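You operate a simulated robot arm through the tools that you are given. There is no shell and no other tool. Be economical: measure what you need, move in short steps, check, and stop when the job is done.

You run a simulated robot arm. Do the job below in one go: nothing can be reset, and whatever is moved stays where it is left.

Task
Screw the brass plate down in the order on the card.
Fine: turn each of the four screws in to its stop.
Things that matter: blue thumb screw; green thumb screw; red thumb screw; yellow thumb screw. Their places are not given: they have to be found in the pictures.

The check looks at the end state, three seconds after you hand in, the way a careful person would. Anything else that was tipped, shoved, dropped, spilled or broken makes it a failure.

Robot
A 6-joint arm with a two-finger parallel gripper, fixed in place. Base frame: the origin is at the foot of the arm, x ahead of it, y to its left, z up; the work surface is at about z = 0. Readings come in m, degrees, newtons and seconds.
With the tool pointing down near the work surface it reaches from about 0.14 to 0.58 m from the base axis. Its first joint turns from -66.0 to 66.0 degrees. Payload 2.1 kg.
The TCP is the grasp point between the finger pads, 0.03 m short of the fingertips. In the tool frame z runs along the fingers and y along their closing line. Largest opening 0.094 m; finger width 0.028, thickness 0.01; the body of the gripper, 0.05 by 0.096 m, starts 0.055 m behind the TCP.
Orientation is told as [roll, pitch, yaw] about the base's x, y, z axes, in that order, counted from this pose: with the fingers straight down and closing along the base's y, the tool's x points along the base's -x, its y along +y and its z along -z.

Tools
- The arm moves only by the tool drive_tool. Its argument "steps" is a list of rows, each a list of 7 numbers: the shift along the base's x, y, z in units of 25 mm (1.0 is 25 mm), then the turn, a rotation vector about the base's x, y, z in units of 5 degrees (1.0 is 5 degrees), then the closure, from 0 (fully open) to 1 (shut). In form: [[dx, dy, dz, ax, ay, az, hand], ...]. A call has 1 to 8 rows; each row shifts and turns the commanded pose from where the row before left it. A call with a number of a shift or a turn outside -1 to 1 is refused whole. A row lasts 0.2 s, in which the tool goes at most 0.05 m and 8.6 degrees; a call with a longer step from one row to the next is refused whole, and so is a gripper value outside its range. Where a pose cannot be reached the arm comes as near as it can. A force on the tool above 40 N (or 10 N above the force at the start of the call, whichever is more), or a blocked arm, ends the call early, and 0.2 s more pass. The fingers move at their own pace (about 0.072 m/s each) and stop on an object; they squeeze with about 21 N. The grip force told is the motor's: it shows also when the fingers shut on nothing. Time passes only in rows, and 0.2 s behind the last, so rows that do not move let the fingers close. The reply holds the time, the measured pose of the TCP, the force on the tool along the base axes, the opening and the grip force, in the units named above and with some noise, with the torque about the TCP (base axes, N m) and any sound that the robot's microphone picked up, and new pictures: "show" is both (left out), scene, wrist or none.
- Cameras (640 x 400 px; columns grow to the right, rows downward): "scene" is fixed at [0.075, -0.3762, 0.5009]; the picture's right is [0.69, -0.72, 0.00], its down [-0.27, -0.26, -0.93] and it looks along [0.67, 0.64, -0.37] (base axes); focal length 361 px, centre (320, 200). "wrist" rides on the gripper at [0.076, 0.014, -0.103] in the tool frame; the picture's right is [-0.18, 0.98, 0.00], its down [-0.75, -0.14, -0.64] and it looks along [-0.63, -0.12, 0.77] (tool axes); focal length 243 px, centre (320, 200).
- locate(camera, pixels): for up to 12 pixels [column, row] of the newest picture of that camera ("zoom" is the newest enlarged one), the place [x, y, z] in the base frame of the surface seen there, good to about 0.002 m, but the place of the scene camera against the robot may be out by one fixed shift of up to 0.012 m in any direction. No time passes.
- enlarge(camera, box): a new picture of the part [left, top, right, bottom] of that camera's present view, enlarged. No time passes.
- job_done(): hands the job in; it is judged then, once.

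Keep the steps short. Do not move on a guess: measure, check each grasp and each placing, and mend mistakes. In all there are 80 turns and 200 pictures (those below and enlarged ones count). Leave the gripper open and the arm clear of the work at the hand-in unless told otherwise, and finish with a single line.

The tools are called after "Call:" by a JSON object that holds its "op" and its "data". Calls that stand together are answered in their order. drive_tool: Moves the arm, as the interface text tells. Its arguments: {"type":"object","properties":{"steps":{"type":"array","items":{"type":"array","items":{"type":"number"}}},"show":{"type":"string","enum":["both","scene","wrist","none"]}},"required":["steps"]} The other tools are called the same way: locate (camera, pixels) gives the place of the surface under pixels of a picture; enlarge (camera, box) takes an enlarged picture of a part of a camera's view; job_done () hands the job in.

At the start:

```text
time_s: 0.0
tool_pos: [0.3026, -0.0303, 0.3998]
ee_rot: [0.1, -0.1, 0.1]
ft_force: [-0.7, 0.4, 0.0]
ft_torque: [0.01, 0.02, -0.01]
grip_width: 0.0942
finger_force: 0.0
```

scene: 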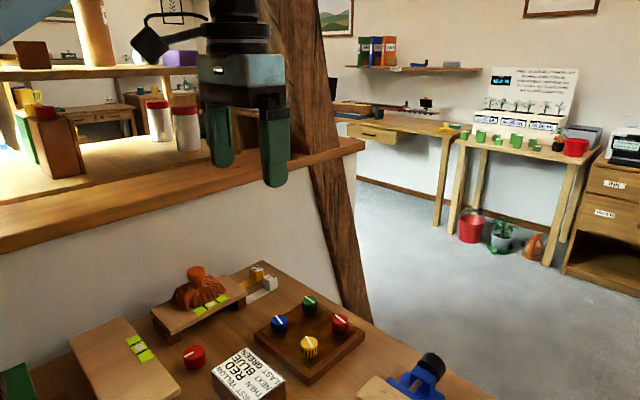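
wrist: 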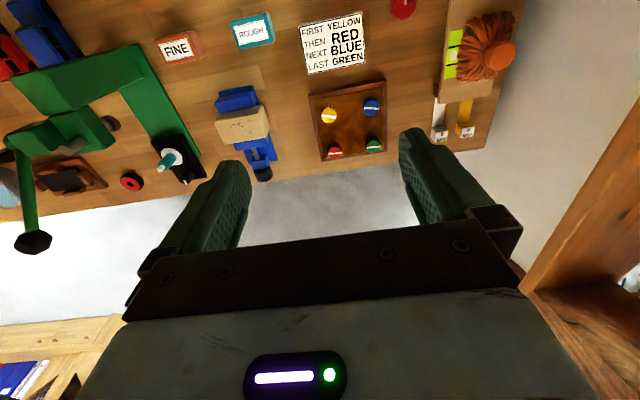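

The card seems to read first yellow, then red, next blue, last green. I'll enlarge the plate and the card to check this, and locate the screws.

Call:
{"op": "enlarge", "data": {"camera": "wrist", "box": [290, 10, 400, 170]}}

Call:
{"op": "enlarge", "data": {"camera": "scene", "box": [200, 270, 400, 400]}}

Call:
{"op": "locate", "data": {"camera": "wrist", "pixels": [[329, 115], [335, 151], [372, 107], [373, 144], [350, 130], [315, 100], [385, 85], [330, 40], [403, 8]]}}

Call:
{"op": "locate", "data": {"camera": "scene", "pixels": [[309, 341], [340, 319], [280, 320], [310, 301], [311, 325], [194, 352], [250, 365]]}}

```text
2.50 times, centred on (345, 90) of wrist
```

zoom: 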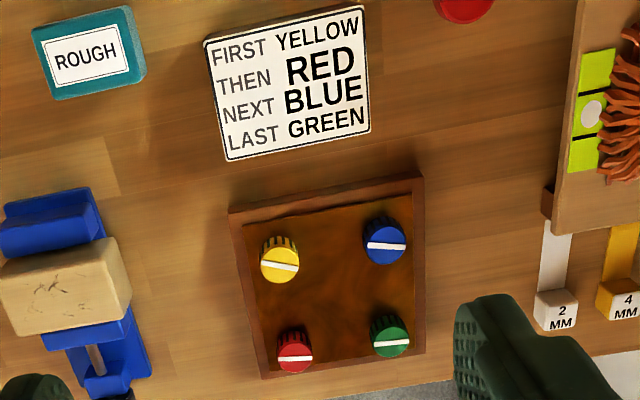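

```text
3.08 times, centred on (300, 335) of scene
```

zoom: 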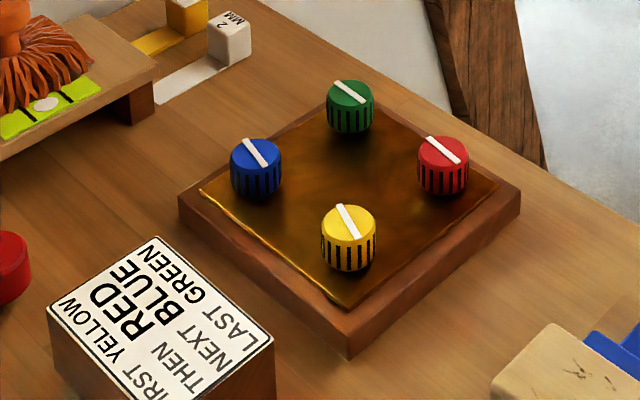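

```text
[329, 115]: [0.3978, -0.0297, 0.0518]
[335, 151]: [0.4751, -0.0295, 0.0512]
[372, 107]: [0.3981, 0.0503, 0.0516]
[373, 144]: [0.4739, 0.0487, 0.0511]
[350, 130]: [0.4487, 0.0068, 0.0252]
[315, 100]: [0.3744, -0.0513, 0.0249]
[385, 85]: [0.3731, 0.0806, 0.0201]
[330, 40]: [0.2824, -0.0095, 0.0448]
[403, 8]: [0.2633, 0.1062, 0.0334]
```

```text
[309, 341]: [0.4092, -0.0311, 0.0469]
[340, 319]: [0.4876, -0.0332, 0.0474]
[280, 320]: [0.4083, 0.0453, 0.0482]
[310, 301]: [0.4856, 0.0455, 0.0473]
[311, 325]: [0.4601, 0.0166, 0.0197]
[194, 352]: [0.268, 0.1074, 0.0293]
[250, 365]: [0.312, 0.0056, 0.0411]
```

The card is clear: yellow, red, blue, green. The screw tops are at z≈0.052 and the plate is at about 0.025. I'll move above yellow and turn the hand +40° on the way down, which leaves room for a clockwise stroke.

Call:
{"op": "drive_tool", "data": {"steps": [[0.478, 0, -1, 0, 0, 1, 0.2], [0.478, 0, -1, 0, 0, 1, 0.2], [0.478, 0, -1, 0, 0, 1, 0.2], [0.478, 0, -1, 0, 0, 1, 0.2], [0.478, 0, -1, 0, 0, 1, 0.2], [0.478, 0, -1, 0, 0, 1, 0.2], [0.478, 0, -1, 0, 0, 1, 0.2], [0.478, 0, -1, 0, 0, 1, 0.2]]}}

```text
time_s: 1.8
tool_pos: [0.3981, -0.0287, 0.1994]
ee_rot: [0.0, -0.1, 40.2]
ft_force: [0.0, -0.7, -0.4]
ft_torque: [0.03, -0.03, 0.02]
grip_width: 0.0752
finger_force: 0.0
```

scene: 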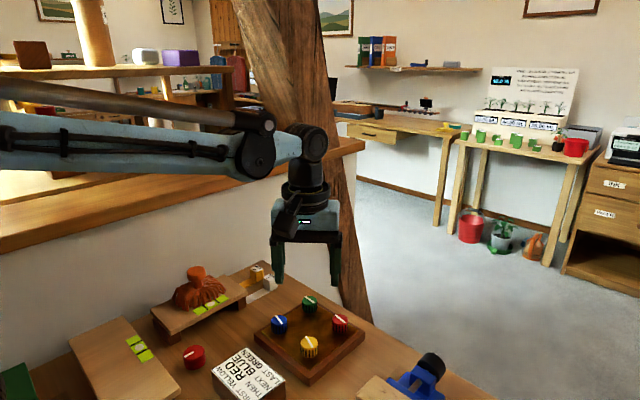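
wrist: 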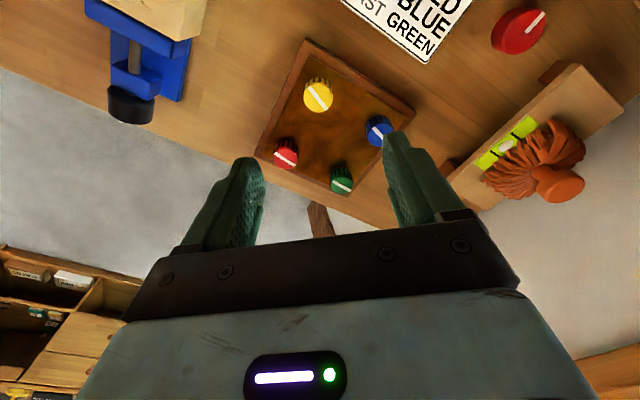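

Now I'm closer. I'll measure the tops of the screws again from the wrist picture.

Call:
{"op": "enlarge", "data": {"camera": "wrist", "box": [250, 50, 410, 210]}}

Call:
{"op": "locate", "data": {"camera": "wrist", "pixels": [[319, 97], [307, 97], [331, 97], [319, 87], [319, 107], [285, 159], [381, 132], [342, 186], [330, 140], [302, 45], [414, 110]]}}

```text
2.50 times, centred on (330, 130) of wrist
```

zoom: 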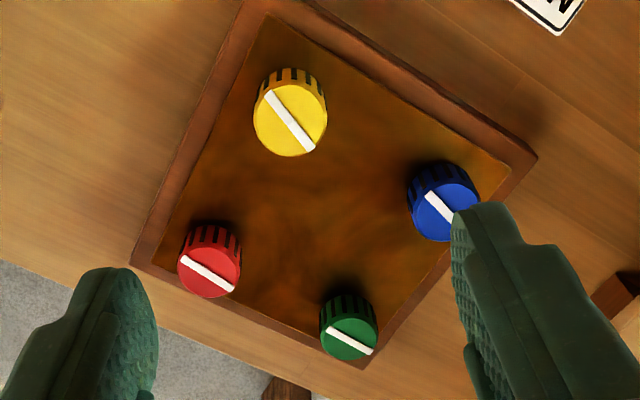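

```text
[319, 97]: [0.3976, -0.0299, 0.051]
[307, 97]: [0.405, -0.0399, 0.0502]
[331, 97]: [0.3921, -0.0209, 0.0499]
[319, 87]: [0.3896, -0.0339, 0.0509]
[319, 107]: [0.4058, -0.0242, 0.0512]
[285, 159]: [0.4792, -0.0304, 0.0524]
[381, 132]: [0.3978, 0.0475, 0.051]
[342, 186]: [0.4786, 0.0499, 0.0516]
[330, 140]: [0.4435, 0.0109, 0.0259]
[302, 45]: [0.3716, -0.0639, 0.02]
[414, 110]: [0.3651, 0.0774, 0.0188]
```

The tops centre at about yellow (0.3985, -0.030), red (0.478, -0.030), blue (0.399, 0.048) and green (0.478, 0.049), all at z 0.051. I'll go down over yellow and turn to about +70° on the way. The fingers stay open until I've checked the pose.

Call:
{"op": "drive_tool", "data": {"steps": [[0, 0, -0.6, 0, 0, 1, 0.3], [0, 0, -0.8, 0, 0, 1, 0.3], [0, 0, -0.8, 0, 0, 1, 0.3], [0, 0, -0.8, 0, 0, 1, 0.3], [0, 0, -0.8, 0, 0, 1, 0.3], [0, 0, -0.8, 0, 0, 1, 0.3], [0, 0, -0.8, 0, 0, 0, 0.3], [0, 0, 0, 0, 0, 0, 0.3]]}}

```text
time_s: 3.6
tool_pos: [0.3977, -0.0302, 0.0648]
ee_rot: [0.1, -0.1, 70.1]
ft_force: [-0.1, -0.7, 0.6]
ft_torque: [0.0, 0.03, 0.0]
grip_width: 0.0657
finger_force: 0.0
```

scene: 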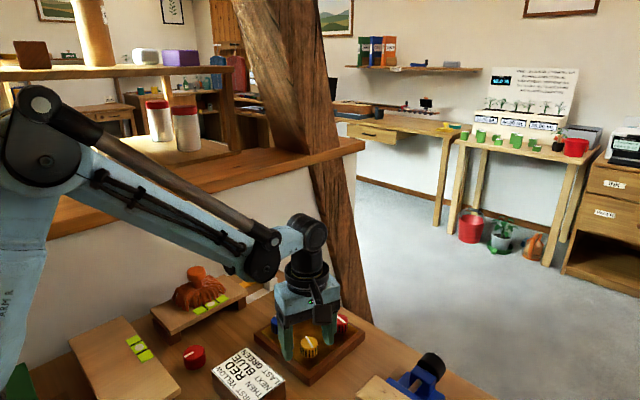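
wrist: 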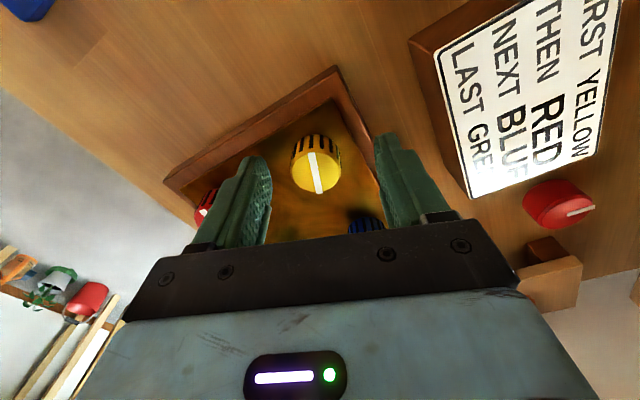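

The knob is centred between the fingers: its top shows at (316,168), and I'd expect (320,172). I'll close, then begin turning clockwise.

Call:
{"op": "drive_tool", "data": {"steps": [[0, 0, 0, 0, 0, 0, 1], [0, 0, 0, 0, 0, 0, 1], [0, 0, 0, 0, 0, 0, 1], [0, 0, 0, 0, 0, -1, 1], [0, 0, 0, 0, 0, -1, 1], [0, 0, 0, 0, 0, -1, 1], [0, 0, 0, 0, 0, -1, 1]]}}

```text
time_s: 5.2
tool_pos: [0.3993, -0.0296, 0.0651]
ee_rot: [-0.5, -0.3, 49.9]
ft_force: [28.0, -15.2, -12.7]
ft_torque: [-0.42, -0.11, 0.03]
grip_width: 0.0287
finger_force: 45.5
```

scene: 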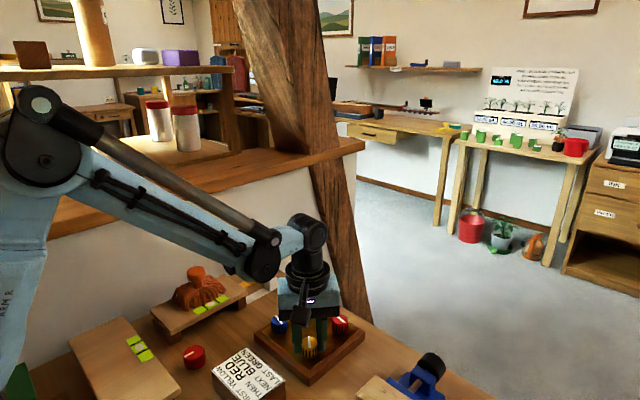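
wrist: 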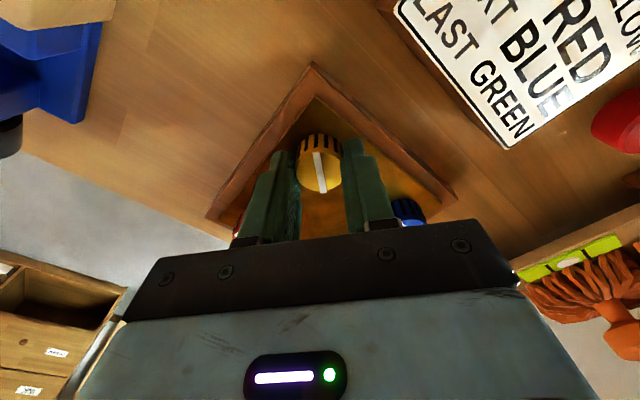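

The grip is 0.0287 m wide and the knob turns with the hand, because its white line stays fixed in the wrist picture. There's a side force of (28, -15) N, so the tool is about 1.5 mm off along the closing line. I'll ease that and turn on.

Call:
{"op": "drive_tool", "data": {"steps": [[0.06, -0.04, -0.03, 0, 0, 0, 1], [0, 0, 0, 0, 0, -1, 1], [0, 0, 0, 0, 0, -1, 1], [0, 0, 0, 0, 0, -1, 1], [0, 0, 0, 0, 0, -1, 1], [0, 0, 0, 0, 0, -1, 1], [0, 0, 0, 0, 0, -1, 1], [0, 0, 0, 0, 0, -1, 1]], "show": "wrist"}}

```text
time_s: 7.0
tool_pos: [0.4002, -0.0295, 0.0645]
ee_rot: [0.0, -0.2, 14.9]
ft_force: [12.6, 2.1, -19.5]
ft_torque: [-0.41, -0.14, 0.03]
grip_width: 0.0288
finger_force: 44.5
```

wrist: 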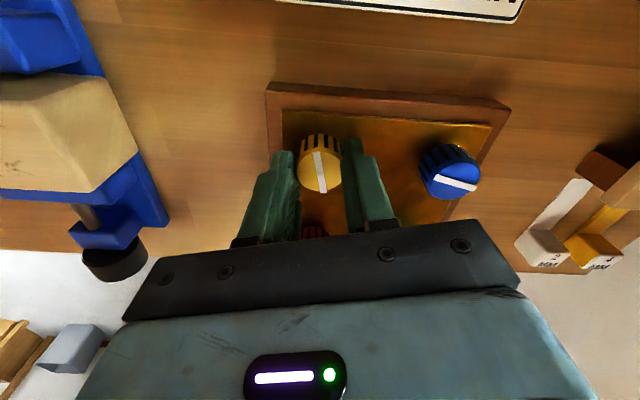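

55° done and the hand is being pulled down as the screw sinks. I'll follow it down while turning.

Call:
{"op": "drive_tool", "data": {"steps": [[0.04, 0, -0.04, 0, 0, -1, 1], [0, 0, -0.02, 0, 0, -1, 1], [0, 0, -0.01, 0, 0, -1, 1], [0, 0, -0.01, 0, 0, -1, 1], [0, 0, -0.01, 0, 0, -1, 1], [0, 0, -0.01, 0, 0, -1, 1], [0, 0, -0.01, 0, 0, -1, 1], [0, 0, -0.01, 0, 0, -1, 1]], "show": "wrist"}}

```text
time_s: 8.8
tool_pos: [0.4014, -0.0295, 0.0613]
ee_rot: [0.0, -0.2, -24.9]
ft_force: [-6.4, 6.5, 12.0]
ft_torque: [-0.15, 0.32, 0.24]
grip_width: 0.0287
finger_force: 44.8
```

wrist: 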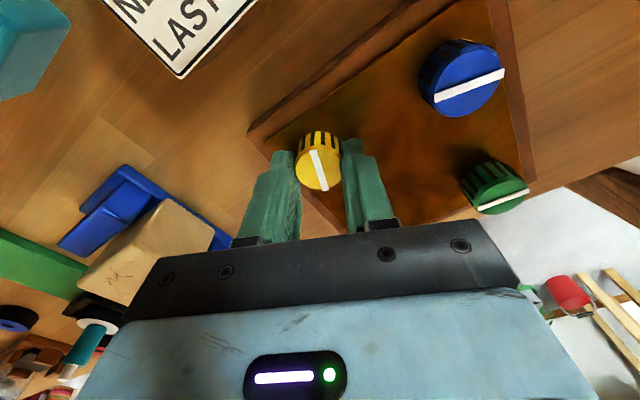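

The white line has now slipped about 12° against the fingers and the z torque has gone up to 0.24, so this looks like the stop. I'll turn a little more to confirm.

Call:
{"op": "drive_tool", "data": {"steps": [[-0.02, 0, 0.04, 0, 0, -1, 1], [0, 0, 0, 0, 0, -1, 1], [0, 0, 0, 0, 0, -1, 1], [0, 0, 0, 0, 0, -1, 1]]}}

Call:
{"op": "enlarge", "data": {"camera": "wrist", "box": [240, 100, 400, 200]}}

```text
time_s: 9.8
tool_pos: [0.4003, -0.0293, 0.0629]
ee_rot: [0.2, 0.0, -45.1]
ft_force: [5.2, 11.6, -3.3]
ft_torque: [-0.09, 0.03, 0.61]
grip_width: 0.0287
finger_force: 44.4
```

scene: 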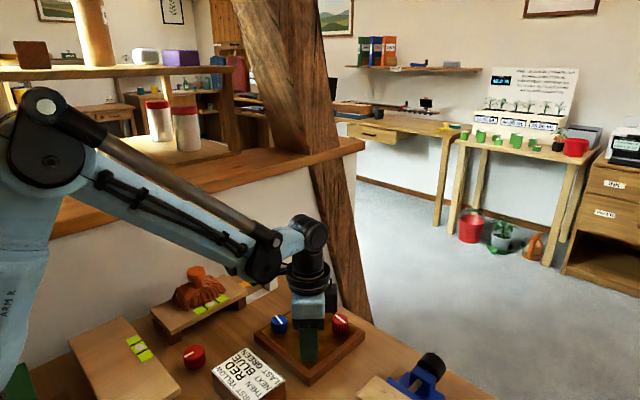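
wrist: 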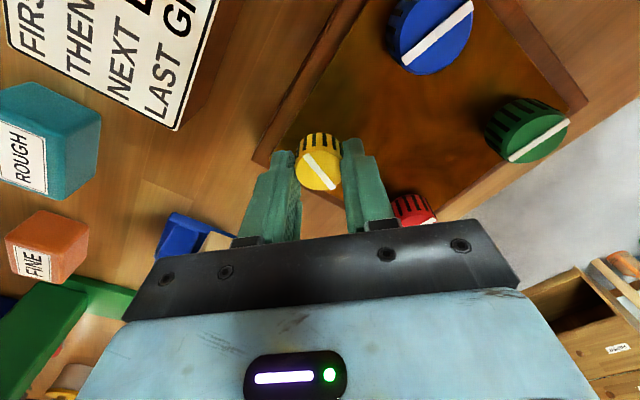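

```text
4.00 times, centred on (320, 150) of wrist
```

zoom: 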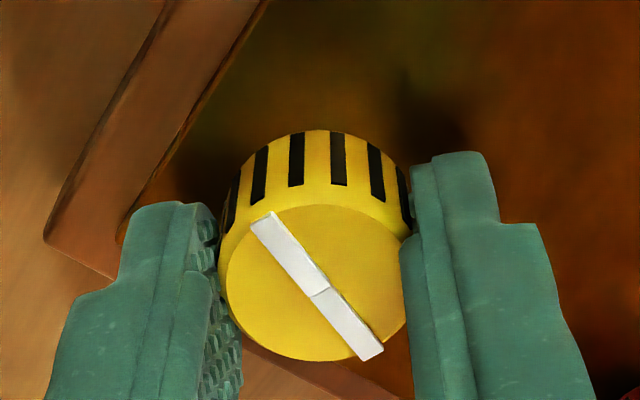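

The mark has slipped another 20° with the torque at 0.61, so yellow is firmly at its stop. I'll open, lift, and check yellow's height and line.

Call:
{"op": "drive_tool", "data": {"steps": [[0, 0, 0, 0, 0, 0, 0.3], [0, 0, 0, 0, 0, 0, 0.3], [0, 0, 1, 0, 0, 0, 0.3], [0, 0, 1, 0, 0, 1, 0.3], [0, 0, 1, 0, 0, 1, 0.3], [0, 0, 1, 0, 0, 1, 0.3], [0, 0, 0.5, 0, 0, 1, 0.3], [0, 0, 0, 0, 0, 1, 0.3]]}}

Call:
{"op": "enlarge", "data": {"camera": "wrist", "box": [220, 40, 460, 200]}}

```text
time_s: 11.6
tool_pos: [0.4006, -0.0305, 0.176]
ee_rot: [0.1, -0.1, -19.7]
ft_force: [0.3, 0.3, 0.4]
ft_torque: [-0.02, 0.01, -0.01]
grip_width: 0.066
finger_force: 0.0
```

scene: 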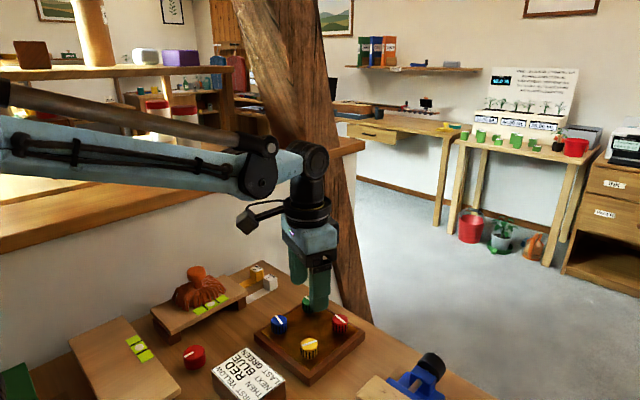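
wrist: 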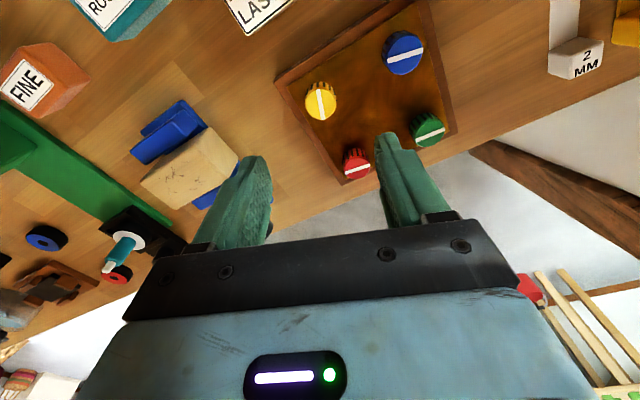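

```text
2.50 times, centred on (340, 120) of wrist
```

zoom: 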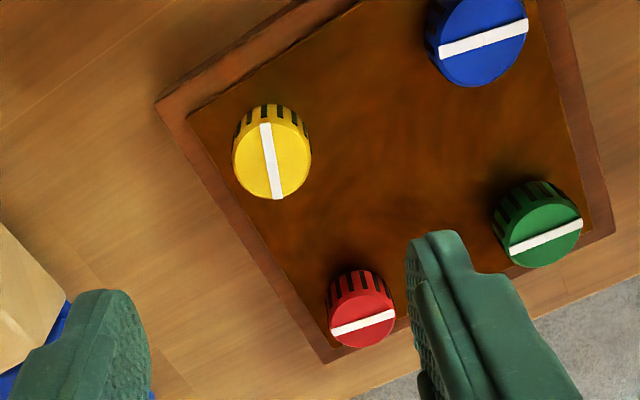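

Now I'll compare the heights of the tops.

Call:
{"op": "locate", "data": {"camera": "wrist", "pixels": [[316, 103], [326, 103], [354, 167], [398, 56], [426, 137]]}}

Call:
{"op": "drive_tool", "data": {"steps": [[0.5, 0, 0, 0, 0, 1, 0.3], [0.5, 0, 0, 0, 0, 1, 0.3], [0.5, 0, 0, 0, 0, 1, 0.3], [0.5, 0, 0, 0, 0, 1, 0.3], [0.5, 0, 0, 0, 0, 1, 0.3], [0.5, 0, 0, 0, 0, 1, 0.3], [0.2, 0.04, 0, 0, 0, 1, 0.3], [0, 0, 0, 0, 0, 1, 0.3]]}}

```text
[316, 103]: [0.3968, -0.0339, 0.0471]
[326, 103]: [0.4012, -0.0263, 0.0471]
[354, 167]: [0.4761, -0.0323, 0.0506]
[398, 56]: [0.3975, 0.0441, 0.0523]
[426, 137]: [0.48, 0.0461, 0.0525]
```

```text
time_s: 13.4
tool_pos: [0.4801, -0.0298, 0.1753]
ee_rot: [0.1, -0.1, 20.1]
ft_force: [-0.3, -0.5, -1.0]
ft_torque: [-0.01, 0.0, 0.02]
grip_width: 0.066
finger_force: 0.0
```

scene: 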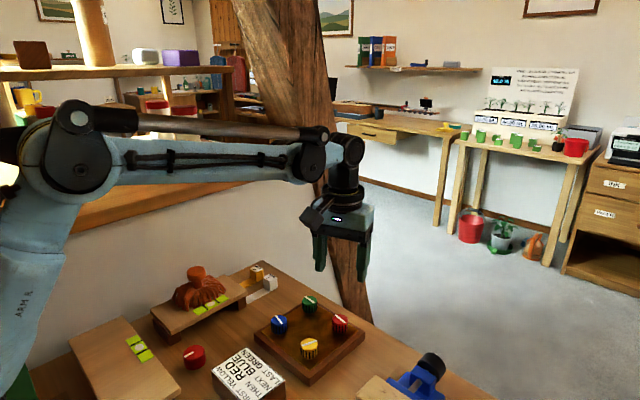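
wrist: 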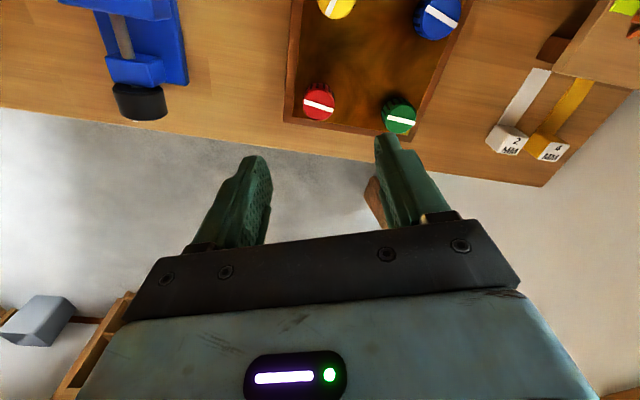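

Yellow sank by about 4 mm, to a top of 0.047, in about 80°. Now I'm over red, at wrist (319,102), and will measure it and descend while turning to +60°.

Call:
{"op": "locate", "data": {"camera": "wrist", "pixels": [[319, 103], [305, 103], [333, 103], [319, 95], [319, 112], [399, 120]]}}

Call:
{"op": "drive_tool", "data": {"steps": [[0, 0, -0.55, 0, 0, 1, 0.3], [0, 0, -0.55, 0, 0, 1, 0.3], [0, 0, -0.55, 0, 0, 1, 0.3], [0, 0, -0.55, 0, 0, 1, 0.3], [0, 0, -0.55, 0, 0, 1, 0.3], [0, 0, -0.55, 0, 0, 1, 0.3], [0, 0, -0.55, 0, 0, 1, 0.3], [0, 0, -0.55, 0, 0, 1, 0.3]]}}

```text
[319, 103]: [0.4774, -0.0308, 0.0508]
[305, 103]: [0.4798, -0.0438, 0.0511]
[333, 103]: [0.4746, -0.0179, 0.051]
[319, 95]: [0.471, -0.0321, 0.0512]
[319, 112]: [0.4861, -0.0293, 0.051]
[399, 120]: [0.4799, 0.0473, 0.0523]
```

```text
time_s: 15.2
tool_pos: [0.4792, -0.0291, 0.0648]
ee_rot: [0.1, -0.2, 60.2]
ft_force: [1.0, 0.3, -0.6]
ft_torque: [0.01, -0.02, 0.05]
grip_width: 0.0658
finger_force: 0.0
```

scene: 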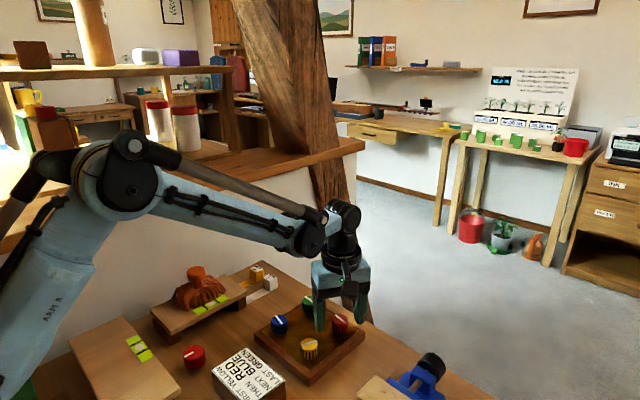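
wrist: 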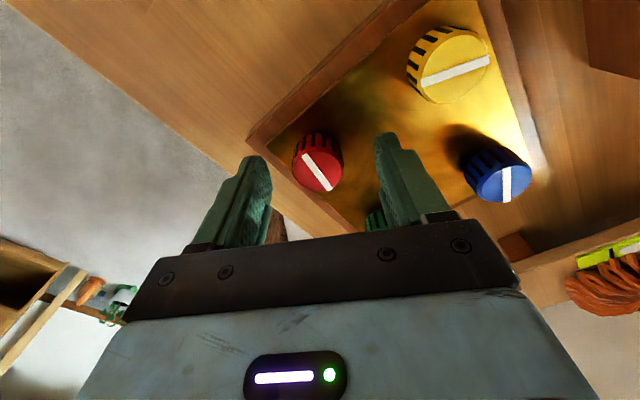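

Red is centred at (318,166). I'll grip it and start turning, following down 0.25 mm per 5°.

Call:
{"op": "drive_tool", "data": {"steps": [[0, 0, 0, 0, 0, 0, 1], [0, 0, 0, 0, 0, 0, 1], [0, 0, 0, 0, 0, 0, 1], [0, 0, -0.01, 0, 0, -1, 1], [0, 0, -0.01, 0, 0, -1, 1], [0, 0, -0.01, 0, 0, -1, 1], [0, 0, -0.01, 0, 0, -1, 1], [0, 0, -0.01, 0, 0, -1, 1]], "show": "wrist"}}

```text
time_s: 17.0
tool_pos: [0.4793, -0.0288, 0.0637]
ee_rot: [0.0, -0.2, 35.0]
ft_force: [10.2, -5.8, 3.4]
ft_torque: [-0.34, -0.71, 0.03]
grip_width: 0.0283
finger_force: 45.5
```

wrist: 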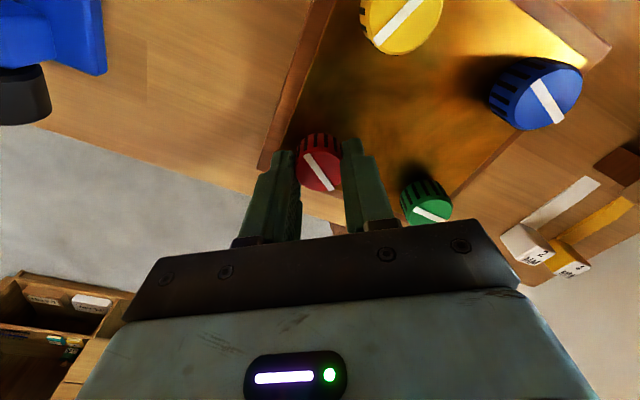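

Red is turning with the hand and the forces are small. I'll continue.

Call:
{"op": "drive_tool", "data": {"steps": [[0.02, -0.01, -0.01, 0, 0, -1, 1], [0, 0, -0.01, 0, 0, -1, 1], [0, 0, -0.01, 0, 0, -1, 1], [0, 0, -0.01, 0, 0, -1, 1], [0, 0, -0.01, 0, 0, -1, 1], [0, 0, -0.01, 0, 0, -1, 1], [0, 0, -0.01, 0, 0, -1, 1], [0, 0, -0.01, 0, 0, -1, 1]], "show": "wrist"}}

```text
time_s: 18.8
tool_pos: [0.4798, -0.0306, 0.0619]
ee_rot: [0.1, -0.1, -5.0]
ft_force: [5.3, -6.3, 5.7]
ft_torque: [-0.47, 0.35, 0.06]
grip_width: 0.0285
finger_force: 44.9
```

wrist: 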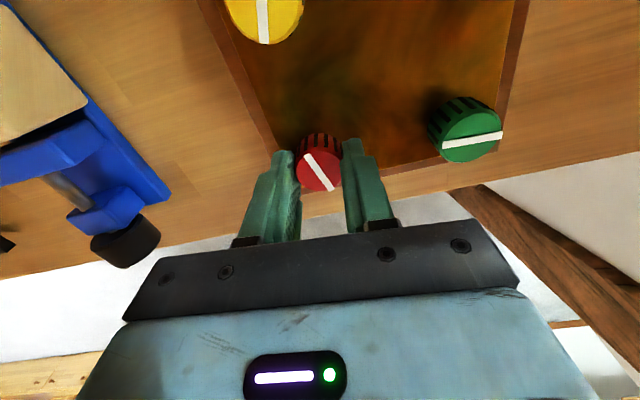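

65° done with no slip. I'll keep turning until the line slips.

Call:
{"op": "drive_tool", "data": {"steps": [[0, 0, -0.01, 0, 0, -1, 1], [0, 0, -0.01, 0, 0, -1, 1], [0, 0, -0.01, 0, 0, -1, 1], [0, 0, 0, 0, 0, -1, 1], [0, 0, 0, 0, 0, -1, 1], [0, 0, 0, 0, 0, -1, 1], [0, 0, 0, 0, 0, -1, 1], [0, 0, 0, 0, 0, -1, 1]], "show": "wrist"}}

```text
time_s: 20.6
tool_pos: [0.4804, -0.0301, 0.0604]
ee_rot: [0.0, -0.1, -45.0]
ft_force: [-4.4, -9.2, 1.3]
ft_torque: [-0.64, 0.3, 0.59]
grip_width: 0.0282
finger_force: 45.1
```

wrist: 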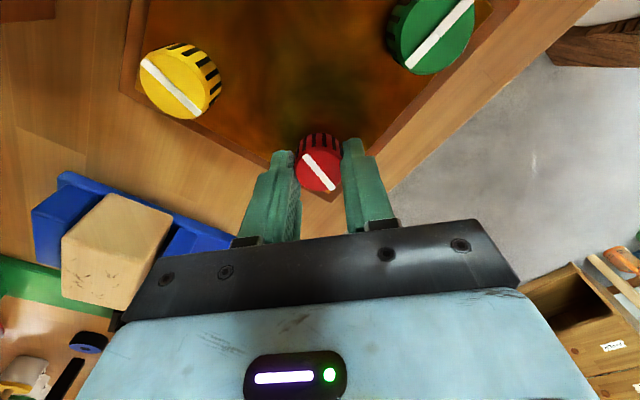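

The torque is 0.59 but there's no clear slip yet. I'll turn a little further.

Call:
{"op": "drive_tool", "data": {"steps": [[0, 0, 0, 0, 0, -1, 1], [0, 0, 0, 0, 0, -1, 1], [0, 0, 0, 0, 0, -1, 1], [0, 0, 0, 0, 0, -1, 1]], "show": "wrist"}}

Call:
{"op": "enlarge", "data": {"camera": "wrist", "box": [240, 100, 400, 200]}}

```text
time_s: 21.6
tool_pos: [0.4802, -0.0295, 0.0612]
ee_rot: [-0.1, 0.0, -65.0]
ft_force: [-9.3, -8.4, -0.3]
ft_torque: [-0.16, 0.19, 0.42]
grip_width: 0.0285
finger_force: 45.4
```

wrist: 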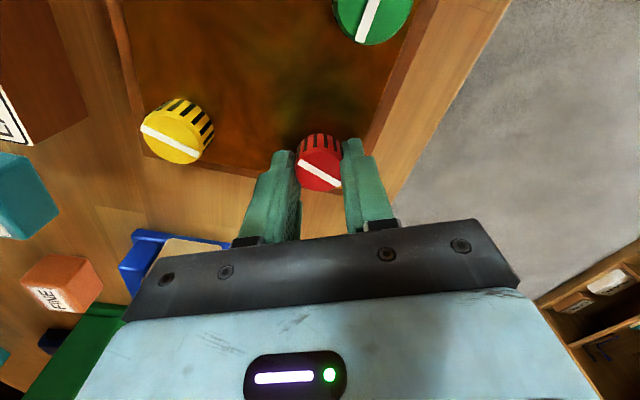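

```text
4.00 times, centred on (320, 150) of wrist
```

zoom: 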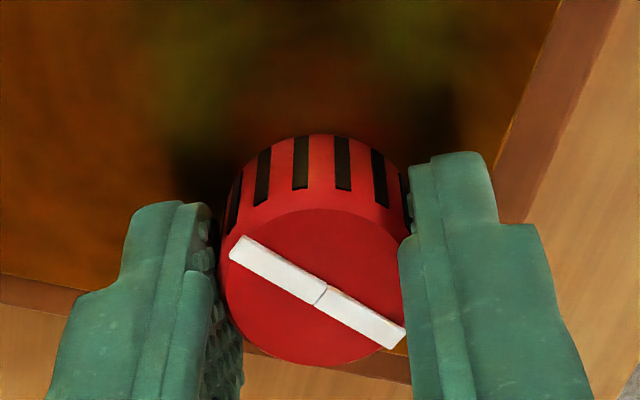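

Red now slips by 20° at its stop, after about 105° of turn. I'll open, lift, and rotate back.

Call:
{"op": "drive_tool", "data": {"steps": [[0, 0, 0, 0, 0, 0, 0.3], [0, 0, 0, 0, 0, 0, 0.3], [0, 0, 1, 0, 0, 0, 0.3], [0, 0, 1, 0, 0, 1, 0.3], [0, 0, 1, 0, 0, 1, 0.3], [0, 0, 1, 0, 0, 1, 0.3], [0, 0, 0.5, 0, 0, 1, 0.3], [-0.5, 0.5, 0, 0, 0, 1, 0.3]], "show": "none"}}

Call:
{"op": "drive_tool", "data": {"steps": [[-0.5, 0.5, 0, 0, 0, 1, 0.3], [-0.5, 0.5, 0, 0, 0, 1, 0.3], [-0.5, 0.5, 0, 0, 0, 1, 0.3], [-0.5, 0.5, 0, 0, 0, 1, 0.3], [-0.5, 0.5, 0, 0, 0, 1, 0.3], [-0.2, 0.18, 0, 0, 0, 1, 0.3], [0, 0, 0, 0, 0, 1, 0.3], [0, 0, 0, 0, 0, 1, 0.3]]}}

Call:
{"op": "enlarge", "data": {"camera": "wrist", "box": [200, 0, 440, 150]}}

```text
time_s: 23.4
tool_pos: [0.4671, -0.0187, 0.1758]
ee_rot: [0.1, -0.1, -39.9]
ft_force: [-0.5, 0.7, -0.4]
ft_torque: [-0.01, 0.02, 0.02]
grip_width: 0.0657
finger_force: 0.1
```

```text
time_s: 25.2
tool_pos: [0.4008, 0.0499, 0.1739]
ee_rot: [0.1, -0.1, 0.1]
ft_force: [-0.1, -1.0, 0.3]
ft_torque: [-0.02, -0.02, 0.02]
grip_width: 0.0657
finger_force: 0.1
```

scene: 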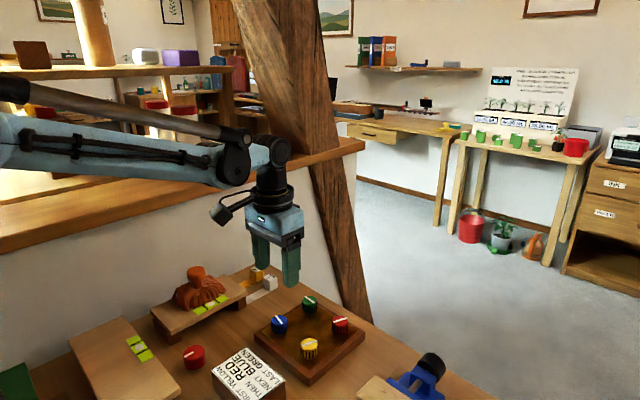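
wrist: 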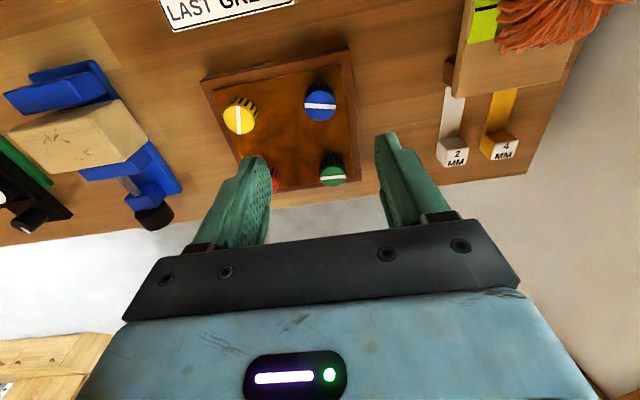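

```text
2.67 times, centred on (320, 75) of wrist
```

zoom: 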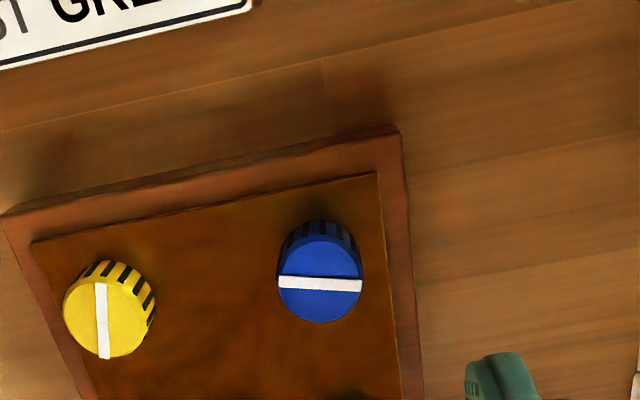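

I'll compare all four tops with both cameras, to check that yellow and red sank by the same amount.

Call:
{"op": "enlarge", "data": {"camera": "scene", "box": [240, 280, 380, 370]}}

Call:
{"op": "locate", "data": {"camera": "zoom", "pixels": [[303, 285], [330, 283], [318, 295], [445, 180], [465, 177], [455, 185], [180, 185], [192, 187], [310, 95], [325, 97]]}}

Call:
{"op": "locate", "data": {"camera": "wrist", "pixels": [[240, 119], [233, 120], [246, 120], [320, 106], [320, 110], [313, 106], [327, 106], [333, 177]]}}

```text
4.44 times, centred on (310, 325) of scene
```

zoom: 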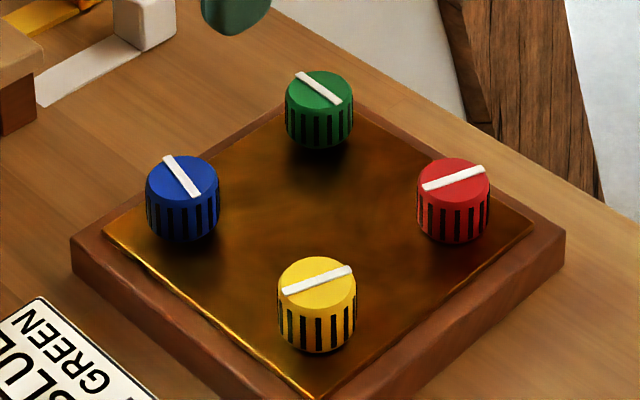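

```text
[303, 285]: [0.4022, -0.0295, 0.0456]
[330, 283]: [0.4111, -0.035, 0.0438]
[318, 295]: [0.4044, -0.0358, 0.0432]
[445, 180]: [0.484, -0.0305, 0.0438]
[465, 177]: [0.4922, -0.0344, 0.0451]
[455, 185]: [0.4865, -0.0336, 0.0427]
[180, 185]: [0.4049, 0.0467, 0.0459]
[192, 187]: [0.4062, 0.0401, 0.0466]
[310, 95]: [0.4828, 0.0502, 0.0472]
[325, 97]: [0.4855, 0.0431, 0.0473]
```

```text
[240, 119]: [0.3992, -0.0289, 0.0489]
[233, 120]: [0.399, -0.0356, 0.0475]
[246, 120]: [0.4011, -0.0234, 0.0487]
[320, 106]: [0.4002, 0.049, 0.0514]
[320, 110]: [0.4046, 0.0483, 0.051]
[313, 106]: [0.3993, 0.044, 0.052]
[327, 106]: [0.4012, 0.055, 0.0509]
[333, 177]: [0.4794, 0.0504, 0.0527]
```

Yellow and red now have parallel lines and equal heights, so both are seated. Next is blue, centred at (0.400, 0.0495). I'll descend with rotation.

Call:
{"op": "drive_tool", "data": {"steps": [[0, 0, -0.55, 0, 0, 1, 0.3], [0, 0, -0.55, 0, 0, 1, 0.3], [0, 0, -0.55, 0, 0, 1, 0.3], [0, 0, -0.55, 0, 0, 1, 0.3], [0, 0, -0.55, 0, 0, 1, 0.3], [0, 0, -0.55, 0, 0, 1, 0.3], [0, 0, -0.55, 0, 0, 1, 0.3], [0, 0, -0.55, 0, 0, 1, 0.3]], "show": "wrist"}}

```text
time_s: 27.0
tool_pos: [0.4012, 0.0493, 0.0627]
ee_rot: [0.1, 0.0, 40.2]
ft_force: [0.6, -0.2, -0.4]
ft_torque: [0.02, 0.01, 0.0]
grip_width: 0.0658
finger_force: 0.1
```

wrist: 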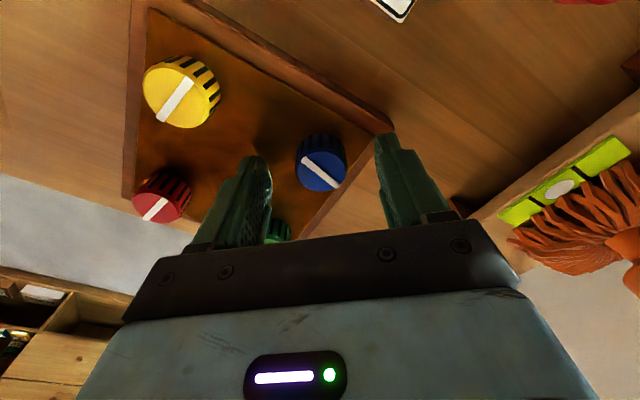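

Blue is centred at (321,166). I'll rotate 20° more, lift 1.5 mm to keep clear of the plate, and grip.

Call:
{"op": "drive_tool", "data": {"steps": [[0, 0, 0.06, 0, 0, 1, 0.3], [0, 0, 0, 0, 0, 1, 0.3], [0, 0, 0, 0, 0, 1, 0.3], [0, 0, 0, 0, 0, 1, 0.3], [0, 0, 0, 0, 0, 0, 1], [0, 0, 0, 0, 0, 0, 1], [0, 0, 0, 0, 0, 0, 1], [0, 0, -0.01, 0, 0, -1, 1]], "show": "wrist"}}

```text
time_s: 28.8
tool_pos: [0.4004, 0.0517, 0.0644]
ee_rot: [0.1, -0.1, 55.0]
ft_force: [-7.6, 0.8, 2.8]
ft_torque: [0.2, 0.01, 0.0]
grip_width: 0.0281
finger_force: 44.7
```

wrist: 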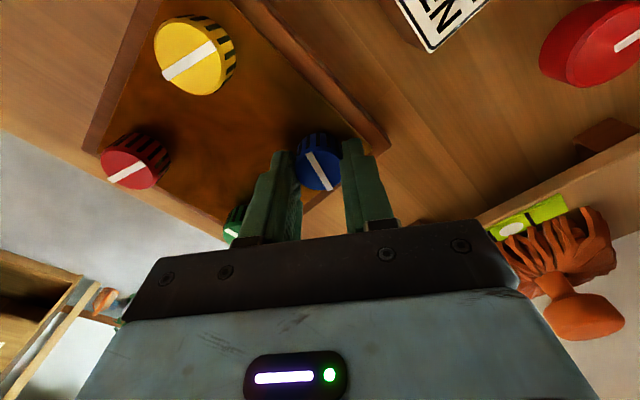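

The grip is good and the forces are small. I'll turn blue in.

Call:
{"op": "drive_tool", "data": {"steps": [[-0.01, 0.01, -0.01, 0, 0, -1, 1], [0, 0, -0.01, 0, 0, -1, 1], [0, 0, -0.01, 0, 0, -1, 1], [0, 0, -0.01, 0, 0, -1, 1], [0, 0, -0.01, 0, 0, -1, 1], [0, 0, -0.01, 0, 0, -1, 1], [0, 0, -0.01, 0, 0, -1, 1], [0, 0, -0.01, 0, 0, -1, 1]], "show": "none"}}

Call:
{"op": "drive_tool", "data": {"steps": [[0, 0, -0.01, 0, 0, -1, 1], [0, 0, -0.01, 0, 0, -1, 1], [0, 0, -0.01, 0, 0, -1, 1], [0, 0, -0.01, 0, 0, -1, 1], [0, 0, -0.01, 0, 0, -1, 1], [0, 0, -0.01, 0, 0, -1, 1], [0, 0, -0.01, 0, 0, -1, 1], [0, 0, -0.01, 0, 0, -1, 1]], "show": "wrist"}}

```text
time_s: 30.6
tool_pos: [0.4001, 0.05, 0.0637]
ee_rot: [0.1, -0.1, 15.1]
ft_force: [-5.0, 3.0, 13.4]
ft_torque: [-0.03, 0.47, -0.02]
grip_width: 0.0281
finger_force: 44.7
```

```text
time_s: 32.4
tool_pos: [0.3998, 0.05, 0.0616]
ee_rot: [0.1, -0.1, -25.1]
ft_force: [-10.0, 2.4, 26.8]
ft_torque: [-0.09, -0.23, -0.03]
grip_width: 0.0282
finger_force: 44.9
```

wrist: 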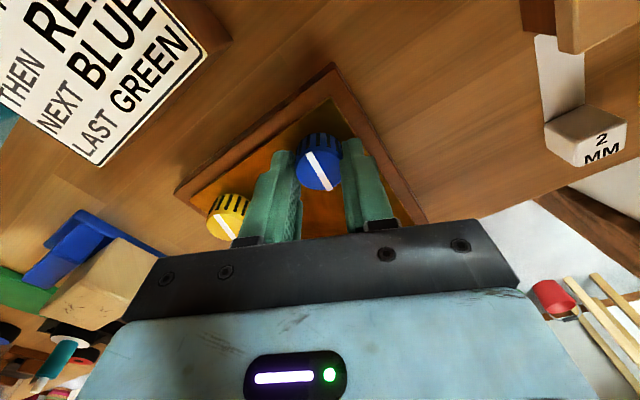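

85° done with no slip. The upward push is 27 N, so I've been following down a bit too fast. I'll hold the height and keep turning.

Call:
{"op": "drive_tool", "data": {"steps": [[0, 0, 0.03, 0, 0, -1, 1], [0, 0, 0, 0, 0, -1, 1], [0, 0, 0, 0, 0, -1, 1], [0, 0, 0, 0, 0, -1, 1], [0, 0, 0, 0, 0, -1, 1], [0, 0, 0, 0, 0, -1, 1], [0, 0, 0, 0, 0, -1, 1], [0, 0, 0, 0, 0, -1, 1]], "show": "wrist"}}

Call:
{"op": "enlarge", "data": {"camera": "wrist", "box": [240, 100, 400, 200]}}

```text
time_s: 34.2
tool_pos: [0.4002, 0.0504, 0.062]
ee_rot: [0.2, -0.1, -64.9]
ft_force: [-0.2, 0.5, 0.6]
ft_torque: [-0.02, 0.01, 0.43]
grip_width: 0.0288
finger_force: 44.8
```

wrist: 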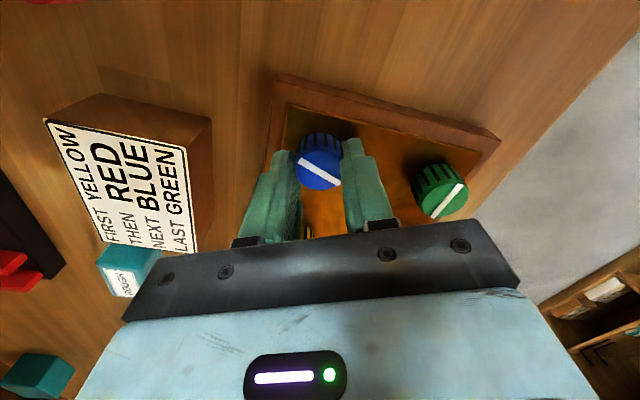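

```text
4.00 times, centred on (320, 150) of wrist
```

zoom: 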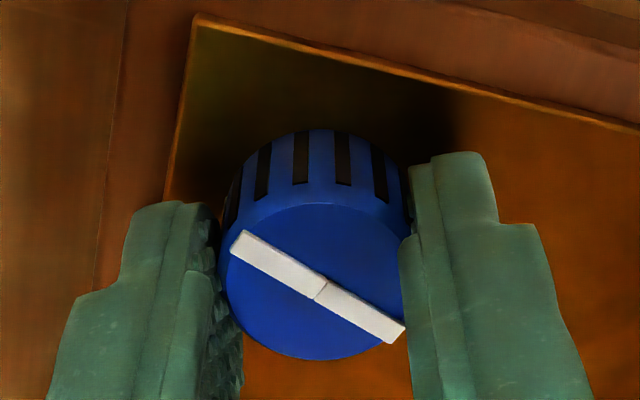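

Blue has slipped at its stop. Its line makes the same angle that red's did at the same yaw, and the torque is 0.43. I'll open, lift, rotate back, and move to green at (0.480, 0.050).

Call:
{"op": "drive_tool", "data": {"steps": [[0, 0, 0, 0, 0, 0, 0.3], [0, 0, 0, 0, 0, 0, 0.3], [0, 0, 1, 0, 0, 0, 0.3], [0, 0, 1, 0, 0, 1, 0.3], [0, 0, 1, 0, 0, 1, 0.3], [0, 0, 1, 0, 0, 1, 0.3], [0, 0, 0.5, 0, 0, 1, 0.3], [0.5, 0, 0, 0, 0, 1, 0.3]], "show": "none"}}

Call:
{"op": "drive_tool", "data": {"steps": [[0.5, 0, 0, 0, 0, 1, 0.3], [0.5, 0, 0, 0, 0, 1, 0.3], [0.5, 0, 0, 0, 0, 1, 0.3], [0.5, 0, 0, 0, 0, 1, 0.3], [0.5, 0, 0, 0, 0, 1, 0.3], [0.2, 0, 0, 0, 0, 1, 0.3], [0, 0, 0, 0, 0, 1, 0.3], [0, 0, 0, 0, 0, 1, 0.3]], "show": "wrist"}}

```text
time_s: 36.0
tool_pos: [0.4118, 0.0512, 0.1757]
ee_rot: [0.1, -0.1, -39.7]
ft_force: [0.3, 0.7, 0.3]
ft_torque: [0.01, 0.01, -0.01]
grip_width: 0.0659
finger_force: 0.0
```

```text
time_s: 37.8
tool_pos: [0.4792, 0.0495, 0.1759]
ee_rot: [0.1, -0.1, 0.2]
ft_force: [-0.7, 0.9, 0.3]
ft_torque: [-0.04, 0.0, -0.03]
grip_width: 0.0655
finger_force: 0.0
```

wrist: 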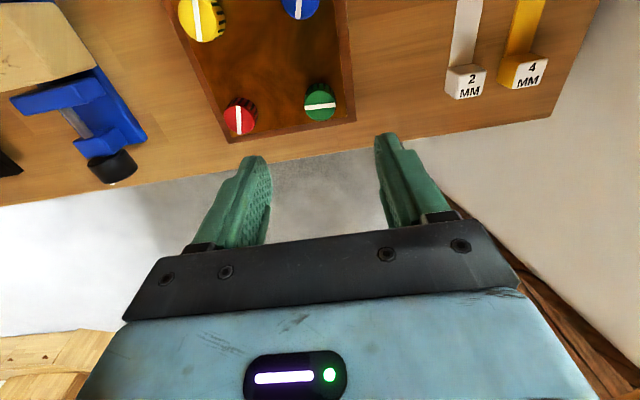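

Yellow, red and blue lines are all parallel and green is centred at (320,104). I'll descend over green while turning.

Call:
{"op": "drive_tool", "data": {"steps": [[0, 0, -0.55, 0, 0, 1, 0.3], [0, 0, -0.55, 0, 0, 1, 0.3], [0, 0, -0.55, 0, 0, 1, 0.3], [0, 0, -0.55, 0, 0, 1, 0.3], [0, 0, -0.55, 0, 0, 1, 0.3], [0, 0, -0.55, 0, 0, 1, 0.3], [0, 0, -0.55, 0, 0, 1, 0.3], [0, 0, -0.55, 0, 0, 1, 0.3]], "show": "wrist"}}

```text
time_s: 39.6
tool_pos: [0.4801, 0.0491, 0.0643]
ee_rot: [0.1, -0.1, 40.2]
ft_force: [-0.4, 0.5, -0.2]
ft_torque: [0.01, 0.01, 0.02]
grip_width: 0.066
finger_force: 0.0
```

wrist: 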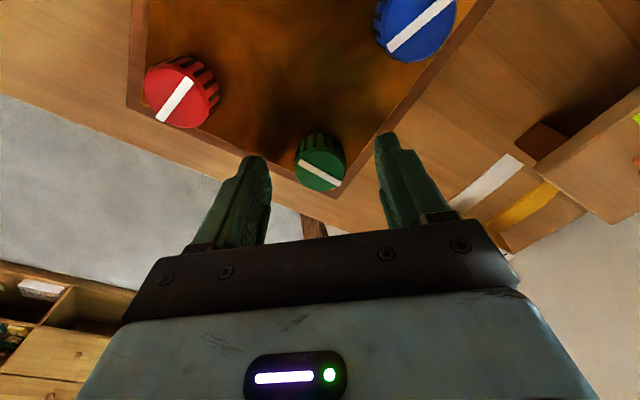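

Green is centred at (320,168). I'll rotate 20° more and grip.

Call:
{"op": "drive_tool", "data": {"steps": [[0, 0, 0, 0, 0, 1, 0.3], [0, 0, 0, 0, 0, 1, 0.3], [0, 0, 0, 0, 0, 1, 0.3], [0, 0, 0, 0, 0, 1, 0.3], [0, 0, 0, 0, 0, 0, 1], [0, 0, 0, 0, 0, 0, 1], [0, 0, 0, 0, 0, 0, 1], [0, 0, -0.01, 0, 0, -1, 1]], "show": "wrist"}}

```text
time_s: 41.4
tool_pos: [0.4803, 0.0495, 0.0644]
ee_rot: [0.1, -0.1, 55.0]
ft_force: [-3.8, 0.9, 2.4]
ft_torque: [-0.27, -0.19, 0.0]
grip_width: 0.0286
finger_force: 45.3
```

wrist: 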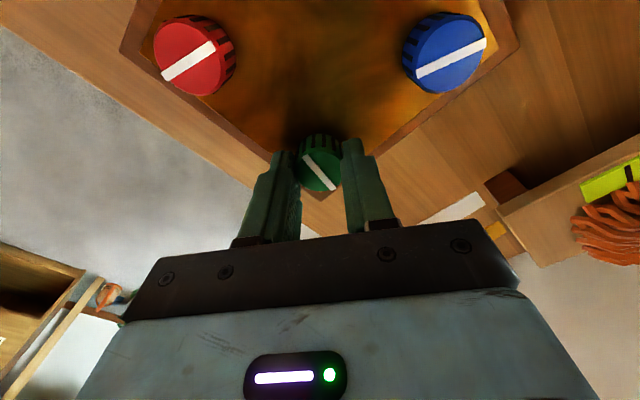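

The grip is good. I'll turn green in, following down a little more slowly.

Call:
{"op": "drive_tool", "data": {"steps": [[0, 0, -0.008, 0, 0, -1, 1], [0, 0, -0.008, 0, 0, -1, 1], [0, 0, -0.008, 0, 0, -1, 1], [0, 0, -0.008, 0, 0, -1, 1], [0, 0, -0.008, 0, 0, -1, 1], [0, 0, -0.008, 0, 0, -1, 1], [0, 0, -0.008, 0, 0, -1, 1], [0, 0, -0.008, 0, 0, -1, 1]], "show": "none"}}

Call:
{"op": "drive_tool", "data": {"steps": [[0, 0, -0.008, 0, 0, -1, 1], [0, 0, -0.008, 0, 0, -1, 1], [0, 0, -0.008, 0, 0, -1, 1], [0, 0, -0.008, 0, 0, -1, 1], [0, 0, -0.008, 0, 0, -1, 1], [0, 0, -0.008, 0, 0, -1, 1], [0, 0, -0.008, 0, 0, -1, 1], [0, 0, -0.008, 0, 0, -1, 1]], "show": "wrist"}}

```text
time_s: 43.2
tool_pos: [0.4801, 0.0511, 0.0642]
ee_rot: [0.1, 0.0, 15.0]
ft_force: [-8.3, 3.8, 9.8]
ft_torque: [-0.26, 0.34, -0.01]
grip_width: 0.0286
finger_force: 45.3
```

```text
time_s: 45.0
tool_pos: [0.4782, 0.0501, 0.0603]
ee_rot: [0.1, -0.1, -25.0]
ft_force: [-11.4, 4.4, 23.4]
ft_torque: [-0.36, 0.12, -0.06]
grip_width: 0.0286
finger_force: 45.0
```

wrist: 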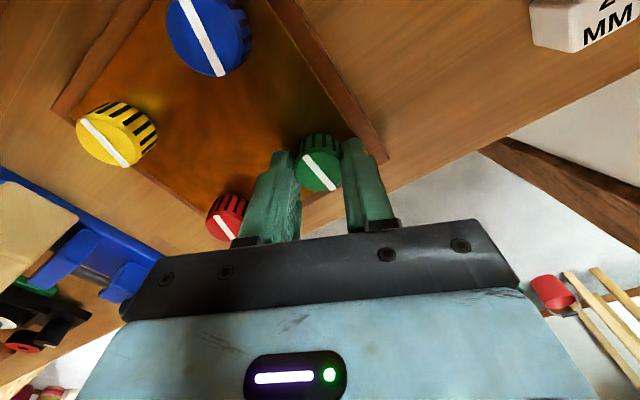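

85° done with no slip. I'll hold the height and turn to the stop.

Call:
{"op": "drive_tool", "data": {"steps": [[-0.01, 0, 0.03, 0, 0, -1, 1], [0, 0, 0, 0, 0, -1, 1], [0, 0, 0, 0, 0, -1, 1], [0, 0, 0, 0, 0, -1, 1], [0, 0, 0, 0, 0, -1, 1], [0, 0, 0, 0, 0, -1, 1], [0, 0, 0, 0, 0, -1, 1], [0, 0, 0, 0, 0, -1, 1]], "show": "wrist"}}

Call:
{"op": "enlarge", "data": {"camera": "wrist", "box": [240, 100, 400, 200]}}

```text
time_s: 46.8
tool_pos: [0.4798, 0.0496, 0.0617]
ee_rot: [-0.1, -0.1, -65.1]
ft_force: [-4.7, -5.0, -4.6]
ft_torque: [-0.09, 0.14, 0.43]
grip_width: 0.0281
finger_force: 45.7
```

wrist: 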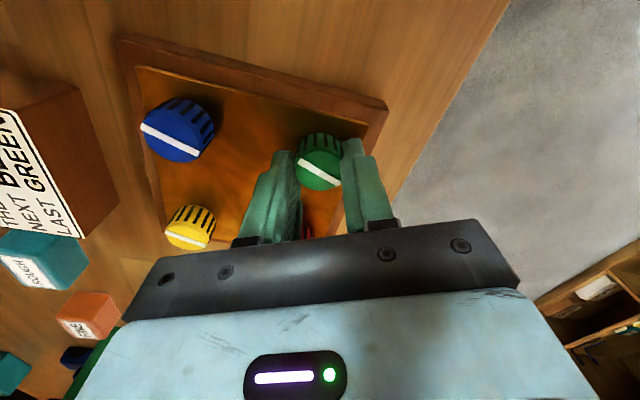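

```text
4.00 times, centred on (320, 150) of wrist
```

zoom: 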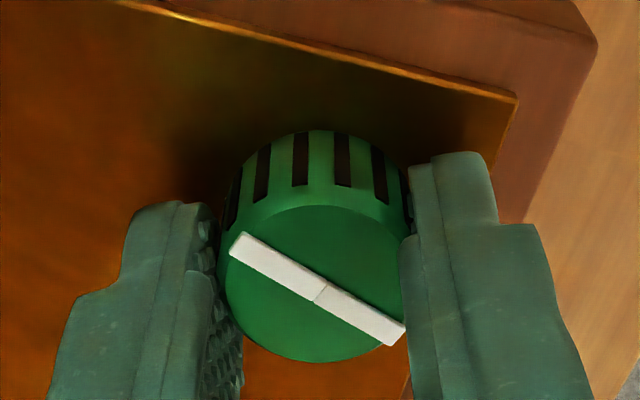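

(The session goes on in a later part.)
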